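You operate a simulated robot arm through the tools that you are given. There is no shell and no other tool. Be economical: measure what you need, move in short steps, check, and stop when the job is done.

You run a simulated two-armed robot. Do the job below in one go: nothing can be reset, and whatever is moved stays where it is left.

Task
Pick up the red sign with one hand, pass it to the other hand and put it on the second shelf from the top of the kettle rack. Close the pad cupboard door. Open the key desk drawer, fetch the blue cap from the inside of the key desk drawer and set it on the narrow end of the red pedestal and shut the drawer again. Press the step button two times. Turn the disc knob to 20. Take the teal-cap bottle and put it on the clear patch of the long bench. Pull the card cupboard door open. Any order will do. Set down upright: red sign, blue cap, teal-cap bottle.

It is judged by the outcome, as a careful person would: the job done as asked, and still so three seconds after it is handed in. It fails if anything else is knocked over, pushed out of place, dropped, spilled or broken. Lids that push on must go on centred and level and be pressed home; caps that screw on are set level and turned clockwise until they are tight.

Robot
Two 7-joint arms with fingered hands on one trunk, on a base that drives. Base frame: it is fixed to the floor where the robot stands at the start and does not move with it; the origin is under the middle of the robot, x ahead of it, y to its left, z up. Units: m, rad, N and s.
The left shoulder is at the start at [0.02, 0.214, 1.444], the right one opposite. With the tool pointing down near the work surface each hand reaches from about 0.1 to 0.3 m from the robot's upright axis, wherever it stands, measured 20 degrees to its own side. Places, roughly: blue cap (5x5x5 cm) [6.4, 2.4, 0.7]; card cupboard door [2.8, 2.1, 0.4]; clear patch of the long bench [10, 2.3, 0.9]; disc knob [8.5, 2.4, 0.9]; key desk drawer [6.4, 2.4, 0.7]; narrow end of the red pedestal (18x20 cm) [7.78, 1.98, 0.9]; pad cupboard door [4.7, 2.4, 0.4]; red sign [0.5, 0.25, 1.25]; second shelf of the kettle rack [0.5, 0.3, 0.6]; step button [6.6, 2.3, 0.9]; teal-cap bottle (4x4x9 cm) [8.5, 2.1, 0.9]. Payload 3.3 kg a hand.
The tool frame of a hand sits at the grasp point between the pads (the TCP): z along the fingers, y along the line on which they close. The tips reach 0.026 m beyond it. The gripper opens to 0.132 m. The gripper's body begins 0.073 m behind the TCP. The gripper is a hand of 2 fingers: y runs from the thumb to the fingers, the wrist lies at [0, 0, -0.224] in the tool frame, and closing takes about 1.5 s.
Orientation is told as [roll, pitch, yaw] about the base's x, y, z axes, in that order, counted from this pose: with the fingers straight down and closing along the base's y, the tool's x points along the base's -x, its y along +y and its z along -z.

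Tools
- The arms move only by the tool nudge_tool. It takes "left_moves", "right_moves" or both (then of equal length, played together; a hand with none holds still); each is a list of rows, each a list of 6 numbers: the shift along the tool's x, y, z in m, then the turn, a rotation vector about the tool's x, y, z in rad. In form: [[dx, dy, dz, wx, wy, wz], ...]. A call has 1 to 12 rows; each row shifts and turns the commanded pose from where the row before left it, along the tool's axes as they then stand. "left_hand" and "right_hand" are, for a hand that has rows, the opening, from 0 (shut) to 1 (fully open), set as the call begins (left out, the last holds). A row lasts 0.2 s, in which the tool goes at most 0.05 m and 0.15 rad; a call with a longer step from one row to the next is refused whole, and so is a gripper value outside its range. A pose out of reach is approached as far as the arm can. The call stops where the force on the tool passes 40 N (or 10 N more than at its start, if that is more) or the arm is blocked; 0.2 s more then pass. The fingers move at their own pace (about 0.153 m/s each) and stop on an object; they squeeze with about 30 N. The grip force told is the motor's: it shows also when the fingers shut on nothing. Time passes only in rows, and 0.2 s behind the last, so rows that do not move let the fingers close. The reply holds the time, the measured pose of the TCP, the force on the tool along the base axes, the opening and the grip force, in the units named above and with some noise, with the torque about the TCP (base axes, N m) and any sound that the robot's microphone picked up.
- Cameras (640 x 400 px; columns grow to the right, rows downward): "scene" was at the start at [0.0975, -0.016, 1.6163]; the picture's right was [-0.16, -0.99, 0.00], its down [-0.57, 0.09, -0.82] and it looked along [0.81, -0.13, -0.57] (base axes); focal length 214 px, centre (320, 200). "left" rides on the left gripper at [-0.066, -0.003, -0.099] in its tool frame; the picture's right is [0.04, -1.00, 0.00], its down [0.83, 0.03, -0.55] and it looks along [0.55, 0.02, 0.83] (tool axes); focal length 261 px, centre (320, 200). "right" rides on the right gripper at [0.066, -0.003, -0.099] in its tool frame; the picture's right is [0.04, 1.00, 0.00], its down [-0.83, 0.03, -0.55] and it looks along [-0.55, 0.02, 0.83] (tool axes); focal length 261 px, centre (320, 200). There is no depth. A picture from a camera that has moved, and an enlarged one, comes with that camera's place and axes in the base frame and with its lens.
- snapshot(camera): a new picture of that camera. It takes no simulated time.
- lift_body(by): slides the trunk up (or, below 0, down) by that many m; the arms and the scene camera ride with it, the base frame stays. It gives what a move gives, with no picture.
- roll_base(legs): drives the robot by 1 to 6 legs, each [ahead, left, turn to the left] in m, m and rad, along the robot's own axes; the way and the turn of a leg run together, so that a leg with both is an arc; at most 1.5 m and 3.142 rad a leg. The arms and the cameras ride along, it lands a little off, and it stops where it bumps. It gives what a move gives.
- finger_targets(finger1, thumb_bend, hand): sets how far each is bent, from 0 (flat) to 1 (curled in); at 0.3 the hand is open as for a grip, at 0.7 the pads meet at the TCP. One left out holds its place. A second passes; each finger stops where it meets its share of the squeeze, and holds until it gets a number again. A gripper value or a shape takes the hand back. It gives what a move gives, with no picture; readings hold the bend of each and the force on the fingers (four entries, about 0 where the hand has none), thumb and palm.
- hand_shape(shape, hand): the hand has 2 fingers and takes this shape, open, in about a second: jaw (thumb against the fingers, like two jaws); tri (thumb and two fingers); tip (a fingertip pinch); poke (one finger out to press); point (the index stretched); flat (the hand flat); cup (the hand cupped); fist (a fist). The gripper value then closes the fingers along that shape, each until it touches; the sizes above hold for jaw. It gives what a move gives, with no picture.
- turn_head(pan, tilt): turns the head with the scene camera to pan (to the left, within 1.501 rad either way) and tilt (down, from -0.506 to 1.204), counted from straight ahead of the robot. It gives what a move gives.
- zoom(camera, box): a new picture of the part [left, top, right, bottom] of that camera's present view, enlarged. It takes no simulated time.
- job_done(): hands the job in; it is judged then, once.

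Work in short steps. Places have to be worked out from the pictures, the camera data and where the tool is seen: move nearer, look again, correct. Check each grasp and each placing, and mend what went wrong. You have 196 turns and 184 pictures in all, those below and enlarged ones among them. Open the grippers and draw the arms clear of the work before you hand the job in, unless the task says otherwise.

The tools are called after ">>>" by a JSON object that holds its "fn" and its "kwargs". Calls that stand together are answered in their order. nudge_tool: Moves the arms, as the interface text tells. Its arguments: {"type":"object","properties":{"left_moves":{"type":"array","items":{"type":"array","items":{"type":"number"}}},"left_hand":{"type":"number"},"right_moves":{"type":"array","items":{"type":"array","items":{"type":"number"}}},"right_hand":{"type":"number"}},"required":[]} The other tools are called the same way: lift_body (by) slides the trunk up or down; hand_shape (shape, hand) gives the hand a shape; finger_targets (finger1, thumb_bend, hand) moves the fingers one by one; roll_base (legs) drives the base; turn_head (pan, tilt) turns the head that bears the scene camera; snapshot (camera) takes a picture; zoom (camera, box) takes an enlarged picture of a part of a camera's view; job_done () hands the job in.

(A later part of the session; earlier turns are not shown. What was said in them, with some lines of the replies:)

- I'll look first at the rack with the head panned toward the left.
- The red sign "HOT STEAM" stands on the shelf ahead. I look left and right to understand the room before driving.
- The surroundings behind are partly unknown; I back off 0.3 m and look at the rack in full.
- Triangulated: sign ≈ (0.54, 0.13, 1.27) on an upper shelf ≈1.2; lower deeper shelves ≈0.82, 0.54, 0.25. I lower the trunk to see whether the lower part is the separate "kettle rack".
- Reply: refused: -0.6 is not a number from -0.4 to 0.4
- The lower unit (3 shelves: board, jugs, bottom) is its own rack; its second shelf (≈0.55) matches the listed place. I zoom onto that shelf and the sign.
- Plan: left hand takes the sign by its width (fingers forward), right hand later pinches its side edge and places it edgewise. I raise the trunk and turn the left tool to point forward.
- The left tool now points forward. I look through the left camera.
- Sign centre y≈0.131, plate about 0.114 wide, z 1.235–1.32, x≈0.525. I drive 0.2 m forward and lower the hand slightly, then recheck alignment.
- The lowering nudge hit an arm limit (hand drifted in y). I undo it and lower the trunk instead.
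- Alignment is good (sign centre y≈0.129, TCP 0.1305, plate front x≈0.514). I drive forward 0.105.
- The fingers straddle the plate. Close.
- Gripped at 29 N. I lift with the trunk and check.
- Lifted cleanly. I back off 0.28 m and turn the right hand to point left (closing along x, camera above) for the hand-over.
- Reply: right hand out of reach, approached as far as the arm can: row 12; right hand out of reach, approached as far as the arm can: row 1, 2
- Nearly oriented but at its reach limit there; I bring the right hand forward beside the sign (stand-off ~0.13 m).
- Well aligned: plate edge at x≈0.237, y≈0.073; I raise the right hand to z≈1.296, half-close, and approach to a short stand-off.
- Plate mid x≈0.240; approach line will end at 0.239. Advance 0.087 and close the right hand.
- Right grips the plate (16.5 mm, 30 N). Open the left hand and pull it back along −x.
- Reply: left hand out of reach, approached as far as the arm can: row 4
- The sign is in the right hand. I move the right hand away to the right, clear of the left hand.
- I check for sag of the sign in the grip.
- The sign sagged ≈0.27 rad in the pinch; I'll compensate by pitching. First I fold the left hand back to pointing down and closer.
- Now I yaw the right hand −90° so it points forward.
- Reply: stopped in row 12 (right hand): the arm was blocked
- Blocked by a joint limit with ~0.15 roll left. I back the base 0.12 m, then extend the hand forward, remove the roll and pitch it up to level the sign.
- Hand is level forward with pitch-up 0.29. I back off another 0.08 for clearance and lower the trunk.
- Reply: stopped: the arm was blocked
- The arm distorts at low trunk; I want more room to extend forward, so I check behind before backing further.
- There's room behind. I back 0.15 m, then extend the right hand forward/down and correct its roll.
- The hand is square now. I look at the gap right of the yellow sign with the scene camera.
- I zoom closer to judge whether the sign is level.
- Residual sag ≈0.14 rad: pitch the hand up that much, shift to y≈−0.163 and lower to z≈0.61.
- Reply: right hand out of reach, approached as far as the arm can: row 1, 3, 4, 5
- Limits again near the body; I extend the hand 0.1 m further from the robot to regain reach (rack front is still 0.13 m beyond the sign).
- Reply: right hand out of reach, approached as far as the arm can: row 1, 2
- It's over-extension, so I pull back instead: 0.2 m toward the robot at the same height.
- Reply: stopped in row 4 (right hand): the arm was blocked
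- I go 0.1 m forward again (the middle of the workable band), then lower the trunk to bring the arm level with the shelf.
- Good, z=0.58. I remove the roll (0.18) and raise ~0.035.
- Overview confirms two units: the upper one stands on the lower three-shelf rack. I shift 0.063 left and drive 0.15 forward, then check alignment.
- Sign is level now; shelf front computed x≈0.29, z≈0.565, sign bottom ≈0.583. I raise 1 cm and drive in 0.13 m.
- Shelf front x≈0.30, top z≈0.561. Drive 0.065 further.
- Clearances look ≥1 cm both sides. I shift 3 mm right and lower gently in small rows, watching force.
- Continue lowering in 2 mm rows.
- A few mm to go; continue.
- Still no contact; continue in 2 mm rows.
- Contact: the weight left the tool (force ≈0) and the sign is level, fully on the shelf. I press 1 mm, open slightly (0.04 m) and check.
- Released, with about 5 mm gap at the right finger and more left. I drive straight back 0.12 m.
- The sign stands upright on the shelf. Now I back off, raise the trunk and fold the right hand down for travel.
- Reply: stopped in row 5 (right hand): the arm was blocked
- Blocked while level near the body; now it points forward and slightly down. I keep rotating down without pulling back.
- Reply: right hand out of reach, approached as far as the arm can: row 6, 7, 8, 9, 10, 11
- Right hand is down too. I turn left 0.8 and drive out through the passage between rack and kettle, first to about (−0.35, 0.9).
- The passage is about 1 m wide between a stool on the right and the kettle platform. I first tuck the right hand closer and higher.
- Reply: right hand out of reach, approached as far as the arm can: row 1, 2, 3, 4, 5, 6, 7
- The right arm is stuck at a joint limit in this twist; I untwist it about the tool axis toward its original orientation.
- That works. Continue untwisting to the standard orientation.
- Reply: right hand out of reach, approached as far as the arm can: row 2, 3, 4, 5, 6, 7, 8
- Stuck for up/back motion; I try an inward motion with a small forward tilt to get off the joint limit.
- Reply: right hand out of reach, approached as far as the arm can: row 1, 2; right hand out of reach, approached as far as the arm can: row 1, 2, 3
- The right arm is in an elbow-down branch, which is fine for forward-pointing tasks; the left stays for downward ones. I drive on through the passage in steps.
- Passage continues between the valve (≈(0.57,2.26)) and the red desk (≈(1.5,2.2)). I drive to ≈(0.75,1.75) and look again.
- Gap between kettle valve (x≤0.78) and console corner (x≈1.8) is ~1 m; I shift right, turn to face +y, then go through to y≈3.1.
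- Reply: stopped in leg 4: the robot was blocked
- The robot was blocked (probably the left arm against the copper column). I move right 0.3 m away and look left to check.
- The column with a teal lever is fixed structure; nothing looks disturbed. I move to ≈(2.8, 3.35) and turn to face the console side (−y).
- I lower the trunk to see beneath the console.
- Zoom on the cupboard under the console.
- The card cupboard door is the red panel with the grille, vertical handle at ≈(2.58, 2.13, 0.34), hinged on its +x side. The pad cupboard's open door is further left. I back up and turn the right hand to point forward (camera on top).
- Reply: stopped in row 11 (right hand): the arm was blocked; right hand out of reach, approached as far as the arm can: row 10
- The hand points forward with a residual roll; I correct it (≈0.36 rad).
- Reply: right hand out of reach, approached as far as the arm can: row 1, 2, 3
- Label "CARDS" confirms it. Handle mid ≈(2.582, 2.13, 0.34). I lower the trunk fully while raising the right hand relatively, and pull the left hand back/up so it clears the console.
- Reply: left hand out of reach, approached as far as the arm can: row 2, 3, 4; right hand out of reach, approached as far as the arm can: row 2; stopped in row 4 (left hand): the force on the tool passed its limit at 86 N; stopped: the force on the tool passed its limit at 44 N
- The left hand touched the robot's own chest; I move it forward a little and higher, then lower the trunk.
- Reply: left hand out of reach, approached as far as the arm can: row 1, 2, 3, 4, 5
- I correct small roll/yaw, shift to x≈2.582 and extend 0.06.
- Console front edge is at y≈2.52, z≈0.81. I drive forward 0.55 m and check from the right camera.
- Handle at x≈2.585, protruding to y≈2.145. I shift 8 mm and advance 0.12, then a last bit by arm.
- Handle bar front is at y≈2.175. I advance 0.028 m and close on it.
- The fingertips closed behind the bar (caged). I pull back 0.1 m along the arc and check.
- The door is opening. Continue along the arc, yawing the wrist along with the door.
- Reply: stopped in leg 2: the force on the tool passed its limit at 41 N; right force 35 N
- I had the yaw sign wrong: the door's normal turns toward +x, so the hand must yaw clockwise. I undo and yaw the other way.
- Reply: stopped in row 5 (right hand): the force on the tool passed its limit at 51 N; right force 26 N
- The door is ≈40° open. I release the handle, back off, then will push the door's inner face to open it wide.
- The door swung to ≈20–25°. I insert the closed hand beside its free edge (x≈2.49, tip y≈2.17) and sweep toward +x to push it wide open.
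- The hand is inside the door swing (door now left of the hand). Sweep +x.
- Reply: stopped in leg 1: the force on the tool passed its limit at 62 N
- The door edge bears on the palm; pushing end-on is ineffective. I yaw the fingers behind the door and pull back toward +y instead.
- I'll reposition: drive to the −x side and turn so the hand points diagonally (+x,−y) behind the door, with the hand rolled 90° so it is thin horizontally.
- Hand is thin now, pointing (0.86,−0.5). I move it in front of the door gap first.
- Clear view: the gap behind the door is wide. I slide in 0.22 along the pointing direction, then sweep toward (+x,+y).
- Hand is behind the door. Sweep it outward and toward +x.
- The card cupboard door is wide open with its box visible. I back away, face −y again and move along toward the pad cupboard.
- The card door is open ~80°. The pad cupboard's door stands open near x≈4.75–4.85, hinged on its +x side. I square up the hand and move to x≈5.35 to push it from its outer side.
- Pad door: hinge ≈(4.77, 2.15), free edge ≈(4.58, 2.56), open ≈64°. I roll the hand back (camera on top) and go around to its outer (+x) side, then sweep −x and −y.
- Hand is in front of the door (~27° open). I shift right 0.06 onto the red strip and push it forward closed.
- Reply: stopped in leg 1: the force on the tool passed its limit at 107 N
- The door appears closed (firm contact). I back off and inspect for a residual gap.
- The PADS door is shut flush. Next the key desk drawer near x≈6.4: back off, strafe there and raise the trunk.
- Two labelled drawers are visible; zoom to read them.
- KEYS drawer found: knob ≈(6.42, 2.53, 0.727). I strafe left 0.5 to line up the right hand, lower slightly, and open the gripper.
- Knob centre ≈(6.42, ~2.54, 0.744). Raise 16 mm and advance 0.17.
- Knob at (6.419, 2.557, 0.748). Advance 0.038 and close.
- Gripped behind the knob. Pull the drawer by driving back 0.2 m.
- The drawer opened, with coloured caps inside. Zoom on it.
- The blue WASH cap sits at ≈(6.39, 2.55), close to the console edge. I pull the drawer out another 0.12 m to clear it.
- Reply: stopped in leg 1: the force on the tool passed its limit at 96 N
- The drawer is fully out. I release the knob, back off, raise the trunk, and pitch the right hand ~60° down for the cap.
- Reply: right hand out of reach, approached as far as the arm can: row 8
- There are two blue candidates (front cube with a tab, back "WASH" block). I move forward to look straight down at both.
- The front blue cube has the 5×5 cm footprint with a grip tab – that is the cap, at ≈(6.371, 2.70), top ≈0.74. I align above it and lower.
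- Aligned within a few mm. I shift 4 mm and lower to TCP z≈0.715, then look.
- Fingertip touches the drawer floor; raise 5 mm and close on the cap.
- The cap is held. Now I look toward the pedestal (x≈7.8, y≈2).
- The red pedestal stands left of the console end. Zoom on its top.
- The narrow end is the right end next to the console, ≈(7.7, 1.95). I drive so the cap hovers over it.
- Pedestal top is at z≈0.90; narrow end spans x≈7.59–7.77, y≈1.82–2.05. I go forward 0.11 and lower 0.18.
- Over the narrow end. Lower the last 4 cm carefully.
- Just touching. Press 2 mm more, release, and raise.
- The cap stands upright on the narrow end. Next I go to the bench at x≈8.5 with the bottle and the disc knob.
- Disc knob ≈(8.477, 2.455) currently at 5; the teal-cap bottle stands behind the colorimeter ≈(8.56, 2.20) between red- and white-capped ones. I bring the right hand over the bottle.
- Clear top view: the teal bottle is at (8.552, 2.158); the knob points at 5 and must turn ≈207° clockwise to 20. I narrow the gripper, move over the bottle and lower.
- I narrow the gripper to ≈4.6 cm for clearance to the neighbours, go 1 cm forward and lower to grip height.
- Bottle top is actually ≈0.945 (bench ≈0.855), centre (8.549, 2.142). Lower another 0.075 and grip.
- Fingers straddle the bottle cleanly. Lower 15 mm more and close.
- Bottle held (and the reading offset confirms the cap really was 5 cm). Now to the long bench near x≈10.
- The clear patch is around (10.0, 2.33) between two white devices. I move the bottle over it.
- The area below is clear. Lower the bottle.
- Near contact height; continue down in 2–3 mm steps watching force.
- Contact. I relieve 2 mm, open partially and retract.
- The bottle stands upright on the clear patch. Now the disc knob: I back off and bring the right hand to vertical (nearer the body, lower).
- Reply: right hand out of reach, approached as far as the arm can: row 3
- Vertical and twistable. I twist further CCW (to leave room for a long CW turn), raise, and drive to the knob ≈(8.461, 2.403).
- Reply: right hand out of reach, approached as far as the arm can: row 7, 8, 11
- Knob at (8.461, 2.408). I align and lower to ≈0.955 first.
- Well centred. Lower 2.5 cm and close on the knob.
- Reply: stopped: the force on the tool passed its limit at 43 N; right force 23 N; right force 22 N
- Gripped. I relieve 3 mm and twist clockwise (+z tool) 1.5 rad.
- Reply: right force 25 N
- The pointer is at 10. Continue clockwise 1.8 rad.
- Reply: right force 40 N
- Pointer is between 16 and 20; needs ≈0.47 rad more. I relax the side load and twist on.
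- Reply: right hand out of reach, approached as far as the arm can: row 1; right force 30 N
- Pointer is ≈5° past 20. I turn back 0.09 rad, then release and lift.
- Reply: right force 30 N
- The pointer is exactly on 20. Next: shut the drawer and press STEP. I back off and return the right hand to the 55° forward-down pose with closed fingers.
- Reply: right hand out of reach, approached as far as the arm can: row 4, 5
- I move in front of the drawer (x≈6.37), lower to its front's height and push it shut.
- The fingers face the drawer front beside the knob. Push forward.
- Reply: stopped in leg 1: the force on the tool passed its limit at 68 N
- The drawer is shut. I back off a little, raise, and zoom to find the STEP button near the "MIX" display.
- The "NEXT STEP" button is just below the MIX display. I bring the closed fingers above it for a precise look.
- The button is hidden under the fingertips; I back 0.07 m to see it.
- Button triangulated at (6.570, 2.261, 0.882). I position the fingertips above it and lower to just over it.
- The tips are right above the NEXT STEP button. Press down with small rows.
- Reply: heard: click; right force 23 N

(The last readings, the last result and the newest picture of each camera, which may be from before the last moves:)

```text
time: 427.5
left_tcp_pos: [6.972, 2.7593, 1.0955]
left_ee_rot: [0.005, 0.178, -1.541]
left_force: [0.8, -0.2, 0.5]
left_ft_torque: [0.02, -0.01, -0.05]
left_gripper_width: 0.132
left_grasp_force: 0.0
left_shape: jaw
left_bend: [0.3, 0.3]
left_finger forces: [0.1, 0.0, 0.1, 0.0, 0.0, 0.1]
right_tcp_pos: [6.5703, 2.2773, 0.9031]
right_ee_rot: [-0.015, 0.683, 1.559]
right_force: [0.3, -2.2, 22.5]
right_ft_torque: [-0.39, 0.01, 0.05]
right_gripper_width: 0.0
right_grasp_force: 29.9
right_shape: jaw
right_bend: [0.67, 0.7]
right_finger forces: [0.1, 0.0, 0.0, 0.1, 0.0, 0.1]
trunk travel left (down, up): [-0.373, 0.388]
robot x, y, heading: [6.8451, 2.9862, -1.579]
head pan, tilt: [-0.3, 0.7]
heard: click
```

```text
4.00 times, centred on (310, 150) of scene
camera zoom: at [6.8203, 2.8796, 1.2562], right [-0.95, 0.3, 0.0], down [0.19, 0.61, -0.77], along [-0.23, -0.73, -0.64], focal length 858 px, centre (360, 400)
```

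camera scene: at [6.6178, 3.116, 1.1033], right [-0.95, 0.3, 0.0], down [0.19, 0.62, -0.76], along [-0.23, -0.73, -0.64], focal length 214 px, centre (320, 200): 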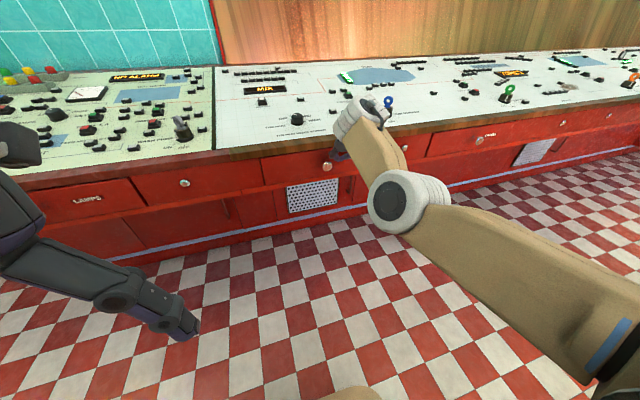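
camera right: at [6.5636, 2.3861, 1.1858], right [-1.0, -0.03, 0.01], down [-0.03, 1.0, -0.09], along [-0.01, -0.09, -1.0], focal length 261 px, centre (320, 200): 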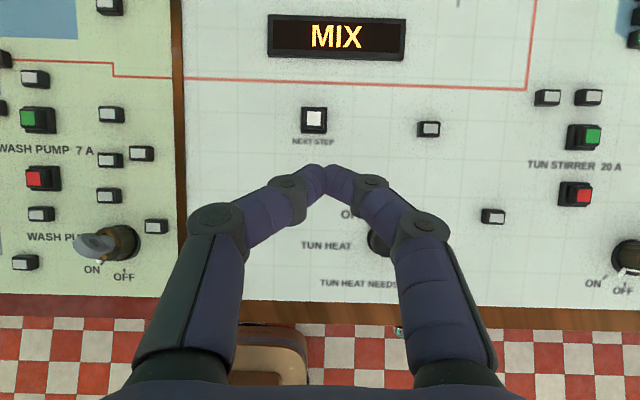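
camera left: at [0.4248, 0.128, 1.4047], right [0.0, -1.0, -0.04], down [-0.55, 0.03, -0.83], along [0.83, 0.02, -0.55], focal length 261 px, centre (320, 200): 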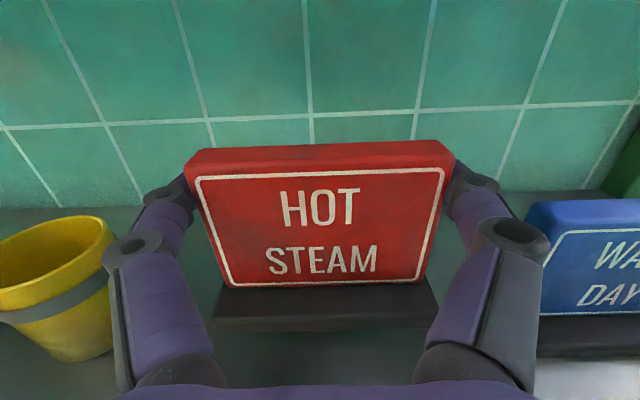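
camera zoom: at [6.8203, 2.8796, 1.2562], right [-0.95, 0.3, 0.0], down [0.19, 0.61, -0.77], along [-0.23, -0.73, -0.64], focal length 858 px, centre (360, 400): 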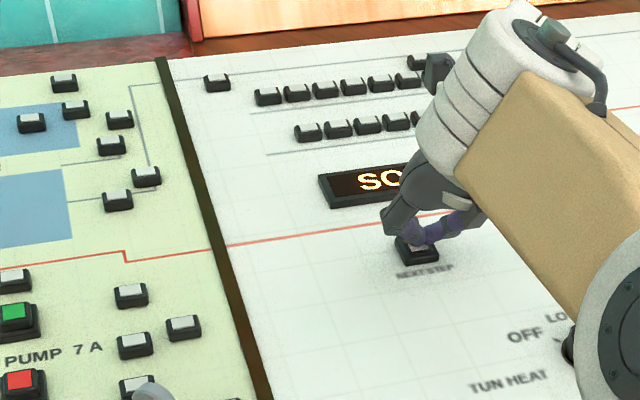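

Click heard and the display changed (one press). I raise 2 cm fully, then press a second time.

>>> {"fn": "nudge_tool", "kwargs": {"right_moves": [[0.0063, 0, -0.0078, 0, 0, 0], [0.0063, 0, -0.0078, 0, 0, 0], [0, 0, 0, 0, 0, 0], [0, 0, 0, 0, 0, 0]]}}

>>> {"fn": "nudge_tool", "kwargs": {"right_moves": [[-0.0025, 0, 0.0031, 0, 0, 0], [-0.0025, 0, 0.0031, 0, 0, 0], [-0.0025, 0, 0.0031, 0, 0, 0], [-0.0025, 0, 0.0031, 0, 0, 0], [-0.0025, 0, 0.0031, 0, 0, 0]]}}

>>> {"fn": "nudge_tool", "kwargs": {"right_moves": [[0.0125, 0, -0.0156, 0, 0, 0], [0.0125, 0, -0.0156, 0, 0, 0], [0.0125, 0, -0.0156, 0, 0, 0], [0, 0, 0, 0, 0, 0]]}}

>>> {"fn": "zoom", "kwargs": {"camera": "scene", "box": [230, 100, 390, 200]}}

```text
time: 428.5
left_tcp_pos: [6.972, 2.7578, 1.0955]
left_ee_rot: [0.007, 0.183, -1.539]
left_force: [0.0, 0.3, 0.6]
left_ft_torque: [0.02, -0.03, -0.01]
left_gripper_width: 0.132
left_grasp_force: 0.1
left_shape: jaw
left_bend: [0.3, 0.3]
left_finger forces: [0.0, 0.1, 0.1, 0.1, 0.0, 0.1]
right_tcp_pos: [6.5702, 2.2767, 0.9151]
right_ee_rot: [-0.02, 0.67, 1.557]
right_force: [-0.5, -0.2, 0.5]
right_ft_torque: [-0.01, -0.03, 0.01]
right_gripper_width: 0.0001
right_grasp_force: 29.6
right_shape: jaw
right_bend: [0.66, 0.7]
right_finger forces: [0.0, 0.0, 0.1, 0.1, 0.1, 0.0]
trunk travel left (down, up): [-0.373, 0.388]
robot x, y, heading: [6.8433, 2.9893, -1.574]
head pan, tilt: [-0.3, 0.7]
```

```text
time: 429.7
left_tcp_pos: [6.9736, 2.7593, 1.0966]
left_ee_rot: [0.005, 0.179, -1.541]
left_force: [-0.1, -0.6, -0.2]
left_ft_torque: [0.01, 0.03, -0.02]
left_gripper_width: 0.1322
left_grasp_force: 0.1
left_shape: jaw
left_bend: [0.3, 0.3]
left_finger forces: [0.0, 0.0, 0.0, 0.1, 0.0, 0.1]
right_tcp_pos: [6.569, 2.2776, 0.9021]
right_ee_rot: [-0.016, 0.681, 1.561]
right_force: [-1.9, -1.8, 23.0]
right_ft_torque: [-0.25, 0.13, -0.06]
right_gripper_width: 0.0
right_grasp_force: 30.1
right_shape: jaw
right_bend: [0.67, 0.7]
right_finger forces: [0.0, 0.0, 0.1, 0.0, 0.0, 0.0]
trunk travel left (down, up): [-0.373, 0.388]
robot x, y, heading: [6.8414, 2.9907, -1.58]
head pan, tilt: [-0.3, 0.7]
heard: click
```

```text
time: 430.7
left_tcp_pos: [6.9716, 2.7565, 1.0959]
left_ee_rot: [0.008, 0.181, -1.541]
left_force: [-1.0, 0.1, 0.7]
left_ft_torque: [0.03, 0.0, 0.0]
left_gripper_width: 0.1318
left_grasp_force: 0.1
left_shape: jaw
left_bend: [0.3, 0.3]
left_finger forces: [0.0, 0.0, 0.1, 0.0, 0.0, 0.1]
right_tcp_pos: [6.5704, 2.2766, 0.9555]
right_ee_rot: [-0.021, 0.671, 1.56]
right_force: [0.3, 1.1, 0.1]
right_ft_torque: [0.03, 0.04, 0.02]
right_gripper_width: 0.0002
right_grasp_force: 29.6
right_shape: jaw
right_bend: [0.66, 0.7]
right_finger forces: [0.0, 0.0, 0.0, 0.0, 0.0, 0.1]
trunk travel left (down, up): [-0.373, 0.388]
robot x, y, heading: [6.8473, 2.9902, -1.569]
head pan, tilt: [-0.3, 0.7]
```

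```text
4.00 times, centred on (310, 150) of scene
camera zoom: at [6.8195, 2.877, 1.2556], right [-0.95, 0.3, 0.0], down [0.19, 0.61, -0.76], along [-0.23, -0.73, -0.64], focal length 858 px, centre (360, 400)
```

zoom: 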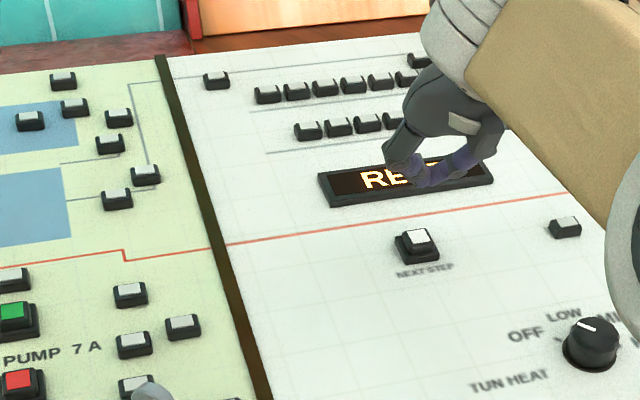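

Two clicks, display advanced twice. I raise, back away, open the right gripper, and verify drawer and cap.

>>> {"fn": "lift_body", "kwargs": {"by": 0.15}}

>>> {"fn": "roll_base", "kwargs": {"legs": [[-0.55, 0, 0]]}}

>>> {"fn": "nudge_tool", "kwargs": {"right_moves": [[0, 0, 0, 0, 0, 0], [0, 0, 0, 0, 0, 0], [0, 0, 0, 0, 0, 0], [0, 0, 0, 0, 0, 0]], "right_hand": 1}}

>>> {"fn": "turn_head", "kwargs": {"pan": -0.2, "tilt": 0.45}}

>>> {"fn": "snapshot", "kwargs": {"camera": "scene"}}

>>> {"fn": "turn_head", "kwargs": {"pan": 0.5, "tilt": 0.45}}

>>> {"fn": "snapshot", "kwargs": {"camera": "scene"}}

```text
time: 432.4
left_tcp_pos: [6.971, 2.7577, 1.2445]
left_ee_rot: [0.006, 0.182, -1.541]
left_force: [-0.1, -0.4, 0.0]
left_ft_torque: [0.0, -0.02, -0.01]
left_gripper_width: 0.1321
left_grasp_force: 0.0
left_shape: jaw
left_bend: [0.3, 0.3]
left_finger forces: [0.0, 0.0, 0.1, 0.0, 0.0, 0.0]
right_tcp_pos: [6.5685, 2.2764, 1.1057]
right_ee_rot: [-0.019, 0.672, 1.559]
right_force: [0.5, 0.1, 0.5]
right_ft_torque: [0.03, 0.04, 0.01]
right_gripper_width: 0.0002
right_grasp_force: 30.4
right_shape: jaw
right_bend: [0.66, 0.7]
right_finger forces: [0.0, 0.1, 0.1, 0.0, 0.0, 0.1]
trunk travel left (down, up): [-0.523, 0.238]
robot x, y, heading: [6.8442, 2.9901, -1.576]
head pan, tilt: [-0.3, 0.7]
```

```text
time: 435.6
left_tcp_pos: [6.9741, 3.3071, 1.2459]
left_ee_rot: [0.009, 0.182, -1.538]
left_force: [0.5, 0.7, -0.3]
left_ft_torque: [-0.04, -0.01, 0.01]
left_gripper_width: 0.1321
left_grasp_force: 0.1
left_shape: jaw
left_bend: [0.3, 0.3]
left_finger forces: [0.1, 0.0, 0.0, 0.1, 0.1, 0.0]
right_tcp_pos: [6.573, 2.8261, 1.1055]
right_ee_rot: [-0.019, 0.672, 1.561]
right_force: [-0.7, 0.7, 0.4]
right_ft_torque: [-0.01, 0.02, 0.01]
right_gripper_width: 0.0
right_grasp_force: 30.3
right_shape: jaw
right_bend: [0.66, 0.7]
right_finger forces: [0.0, 0.1, 0.0, 0.1, 0.0, 0.0]
trunk travel left (down, up): [-0.523, 0.238]
robot x, y, heading: [6.8448, 3.541, -1.578]
head pan, tilt: [-0.3, 0.7]
```

```text
time: 436.6
left_tcp_pos: [6.9749, 3.3066, 1.2465]
left_ee_rot: [0.007, 0.179, -1.539]
left_force: [0.1, 0.9, -0.8]
left_ft_torque: [0.02, -0.02, 0.01]
left_gripper_width: 0.132
left_grasp_force: 0.1
left_shape: jaw
left_bend: [0.3, 0.3]
left_finger forces: [0.0, 0.0, 0.1, 0.0, 0.1, 0.0]
right_tcp_pos: [6.5728, 2.8258, 1.1064]
right_ee_rot: [-0.02, 0.67, 1.56]
right_force: [1.1, 0.7, 0.0]
right_ft_torque: [0.02, -0.02, -0.01]
right_gripper_width: 0.1321
right_grasp_force: 0.0
right_shape: jaw
right_bend: [0.3, 0.3]
right_finger forces: [0.0, 0.0, 0.0, 0.0, 0.0, 0.1]
trunk travel left (down, up): [-0.523, 0.238]
robot x, y, heading: [6.844, 3.5405, -1.569]
head pan, tilt: [-0.3, 0.7]
```

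```text
time: 437.3
left_tcp_pos: [6.9742, 3.3068, 1.247]
left_ee_rot: [0.006, 0.181, -1.539]
left_force: [-0.9, -0.1, 0.8]
left_ft_torque: [0.03, 0.0, -0.01]
left_gripper_width: 0.132
left_grasp_force: 0.1
left_shape: jaw
left_bend: [0.3, 0.3]
left_finger forces: [0.1, 0.1, 0.0, 0.0, 0.0, 0.0]
right_tcp_pos: [6.5729, 2.8254, 1.1078]
right_ee_rot: [-0.019, 0.669, 1.56]
right_force: [-0.3, -0.7, 0.4]
right_ft_torque: [0.03, 0.01, 0.02]
right_gripper_width: 0.1319
right_grasp_force: 0.1
right_shape: jaw
right_bend: [0.3, 0.3]
right_finger forces: [0.1, 0.0, 0.0, 0.0, 0.0, 0.0]
trunk travel left (down, up): [-0.523, 0.238]
robot x, y, heading: [6.8435, 3.5396, -1.577]
head pan, tilt: [-0.201, 0.45]
```

```text
23 pictures are left
camera scene: at [6.8289, 3.4331, 1.4285], right [-0.98, 0.2, 0.0], down [0.09, 0.43, -0.9], along [-0.18, -0.88, -0.44], focal length 214 px, centre (320, 200)
```

scene: 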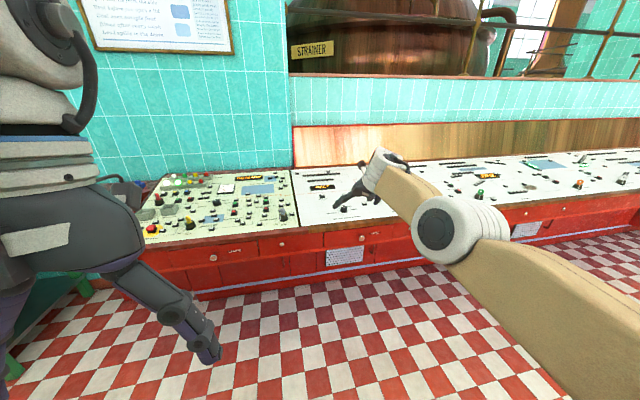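

```text
time: 438.4
left_tcp_pos: [6.9738, 3.3074, 1.2456]
left_ee_rot: [0.007, 0.182, -1.539]
left_force: [-0.1, 0.5, -0.2]
left_ft_torque: [-0.01, 0.04, -0.03]
left_gripper_width: 0.1321
left_grasp_force: 0.1
left_shape: jaw
left_bend: [0.3, 0.3]
left_finger forces: [0.1, 0.0, 0.0, 0.0, 0.1, 0.0]
right_tcp_pos: [6.5733, 2.8256, 1.1072]
right_ee_rot: [-0.018, 0.67, 1.561]
right_force: [0.0, 0.7, 0.8]
right_ft_torque: [0.01, 0.0, -0.03]
right_gripper_width: 0.1321
right_grasp_force: 0.1
right_shape: jaw
right_bend: [0.3, 0.3]
right_finger forces: [0.1, 0.0, 0.0, 0.0, 0.0, 0.0]
trunk travel left (down, up): [-0.523, 0.238]
robot x, y, heading: [6.8476, 3.5429, -1.577]
head pan, tilt: [0.499, 0.45]
```

```text
22 pictures are left
camera scene: at [6.8912, 3.4422, 1.4285], right [-0.88, -0.47, 0.0], down [-0.21, 0.38, -0.9], along [0.43, -0.79, -0.44], focal length 214 px, centre (320, 200)
```

scene: 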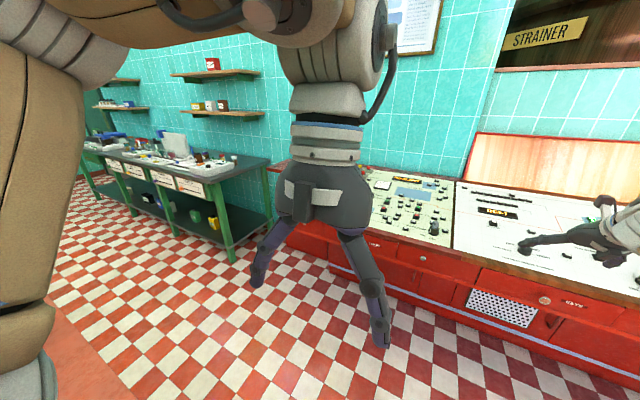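

Check the drawer's flushness with a zoom.

>>> {"fn": "zoom", "kwargs": {"camera": "scene", "box": [440, 240, 640, 365]}}

```text
3.20 times, centred on (540, 302) of scene
camera zoom: at [6.8912, 3.4422, 1.4285], right [-0.88, -0.47, 0.0], down [-0.21, 0.38, -0.9], along [0.43, -0.79, -0.44], focal length 686 px, centre (-384, -128)
```

zoom: 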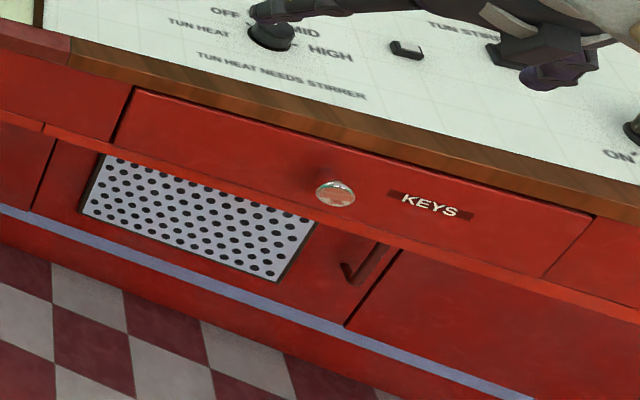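

The KEYS drawer is flush, both grippers are open, and both arms are clear of the work. Every part of the job has been checked, so I hand it in.

>>> {"fn": "job_done", "kwargs": {}}

```text
The job is handed in.
```

I finished every task and handed the job in; I haven't seen the judging result.

- **Sign:** the red sign was passed from the left hand to the right and stands upright on the kettle rack. I used the second shelf of the lower three-shelf unit, since that matched the height you gave.
- **Pad cupboard:** its door is shut flush.
- **Card cupboard:** its door is open, about 80° by my estimate.
- **Blue cap:** the drawer held two blue pieces. I took the 5 cm one with a grip tab, not the block labelled "WASH", and set it upright on the narrow end of the pedestal.
- **Key desk drawer:** it is shut again and flush.
- **Step button:** I pressed it twice; I heard two clicks and the display moved on both times.
- **Disc knob:** it points at 20.
- **Teal-cap bottle:** it stands upright on the clear patch of the long bench.

On the way out of the rack area, the base was stopped once near the copper column with the teal lever. Nothing looked moved or damaged there afterwards.
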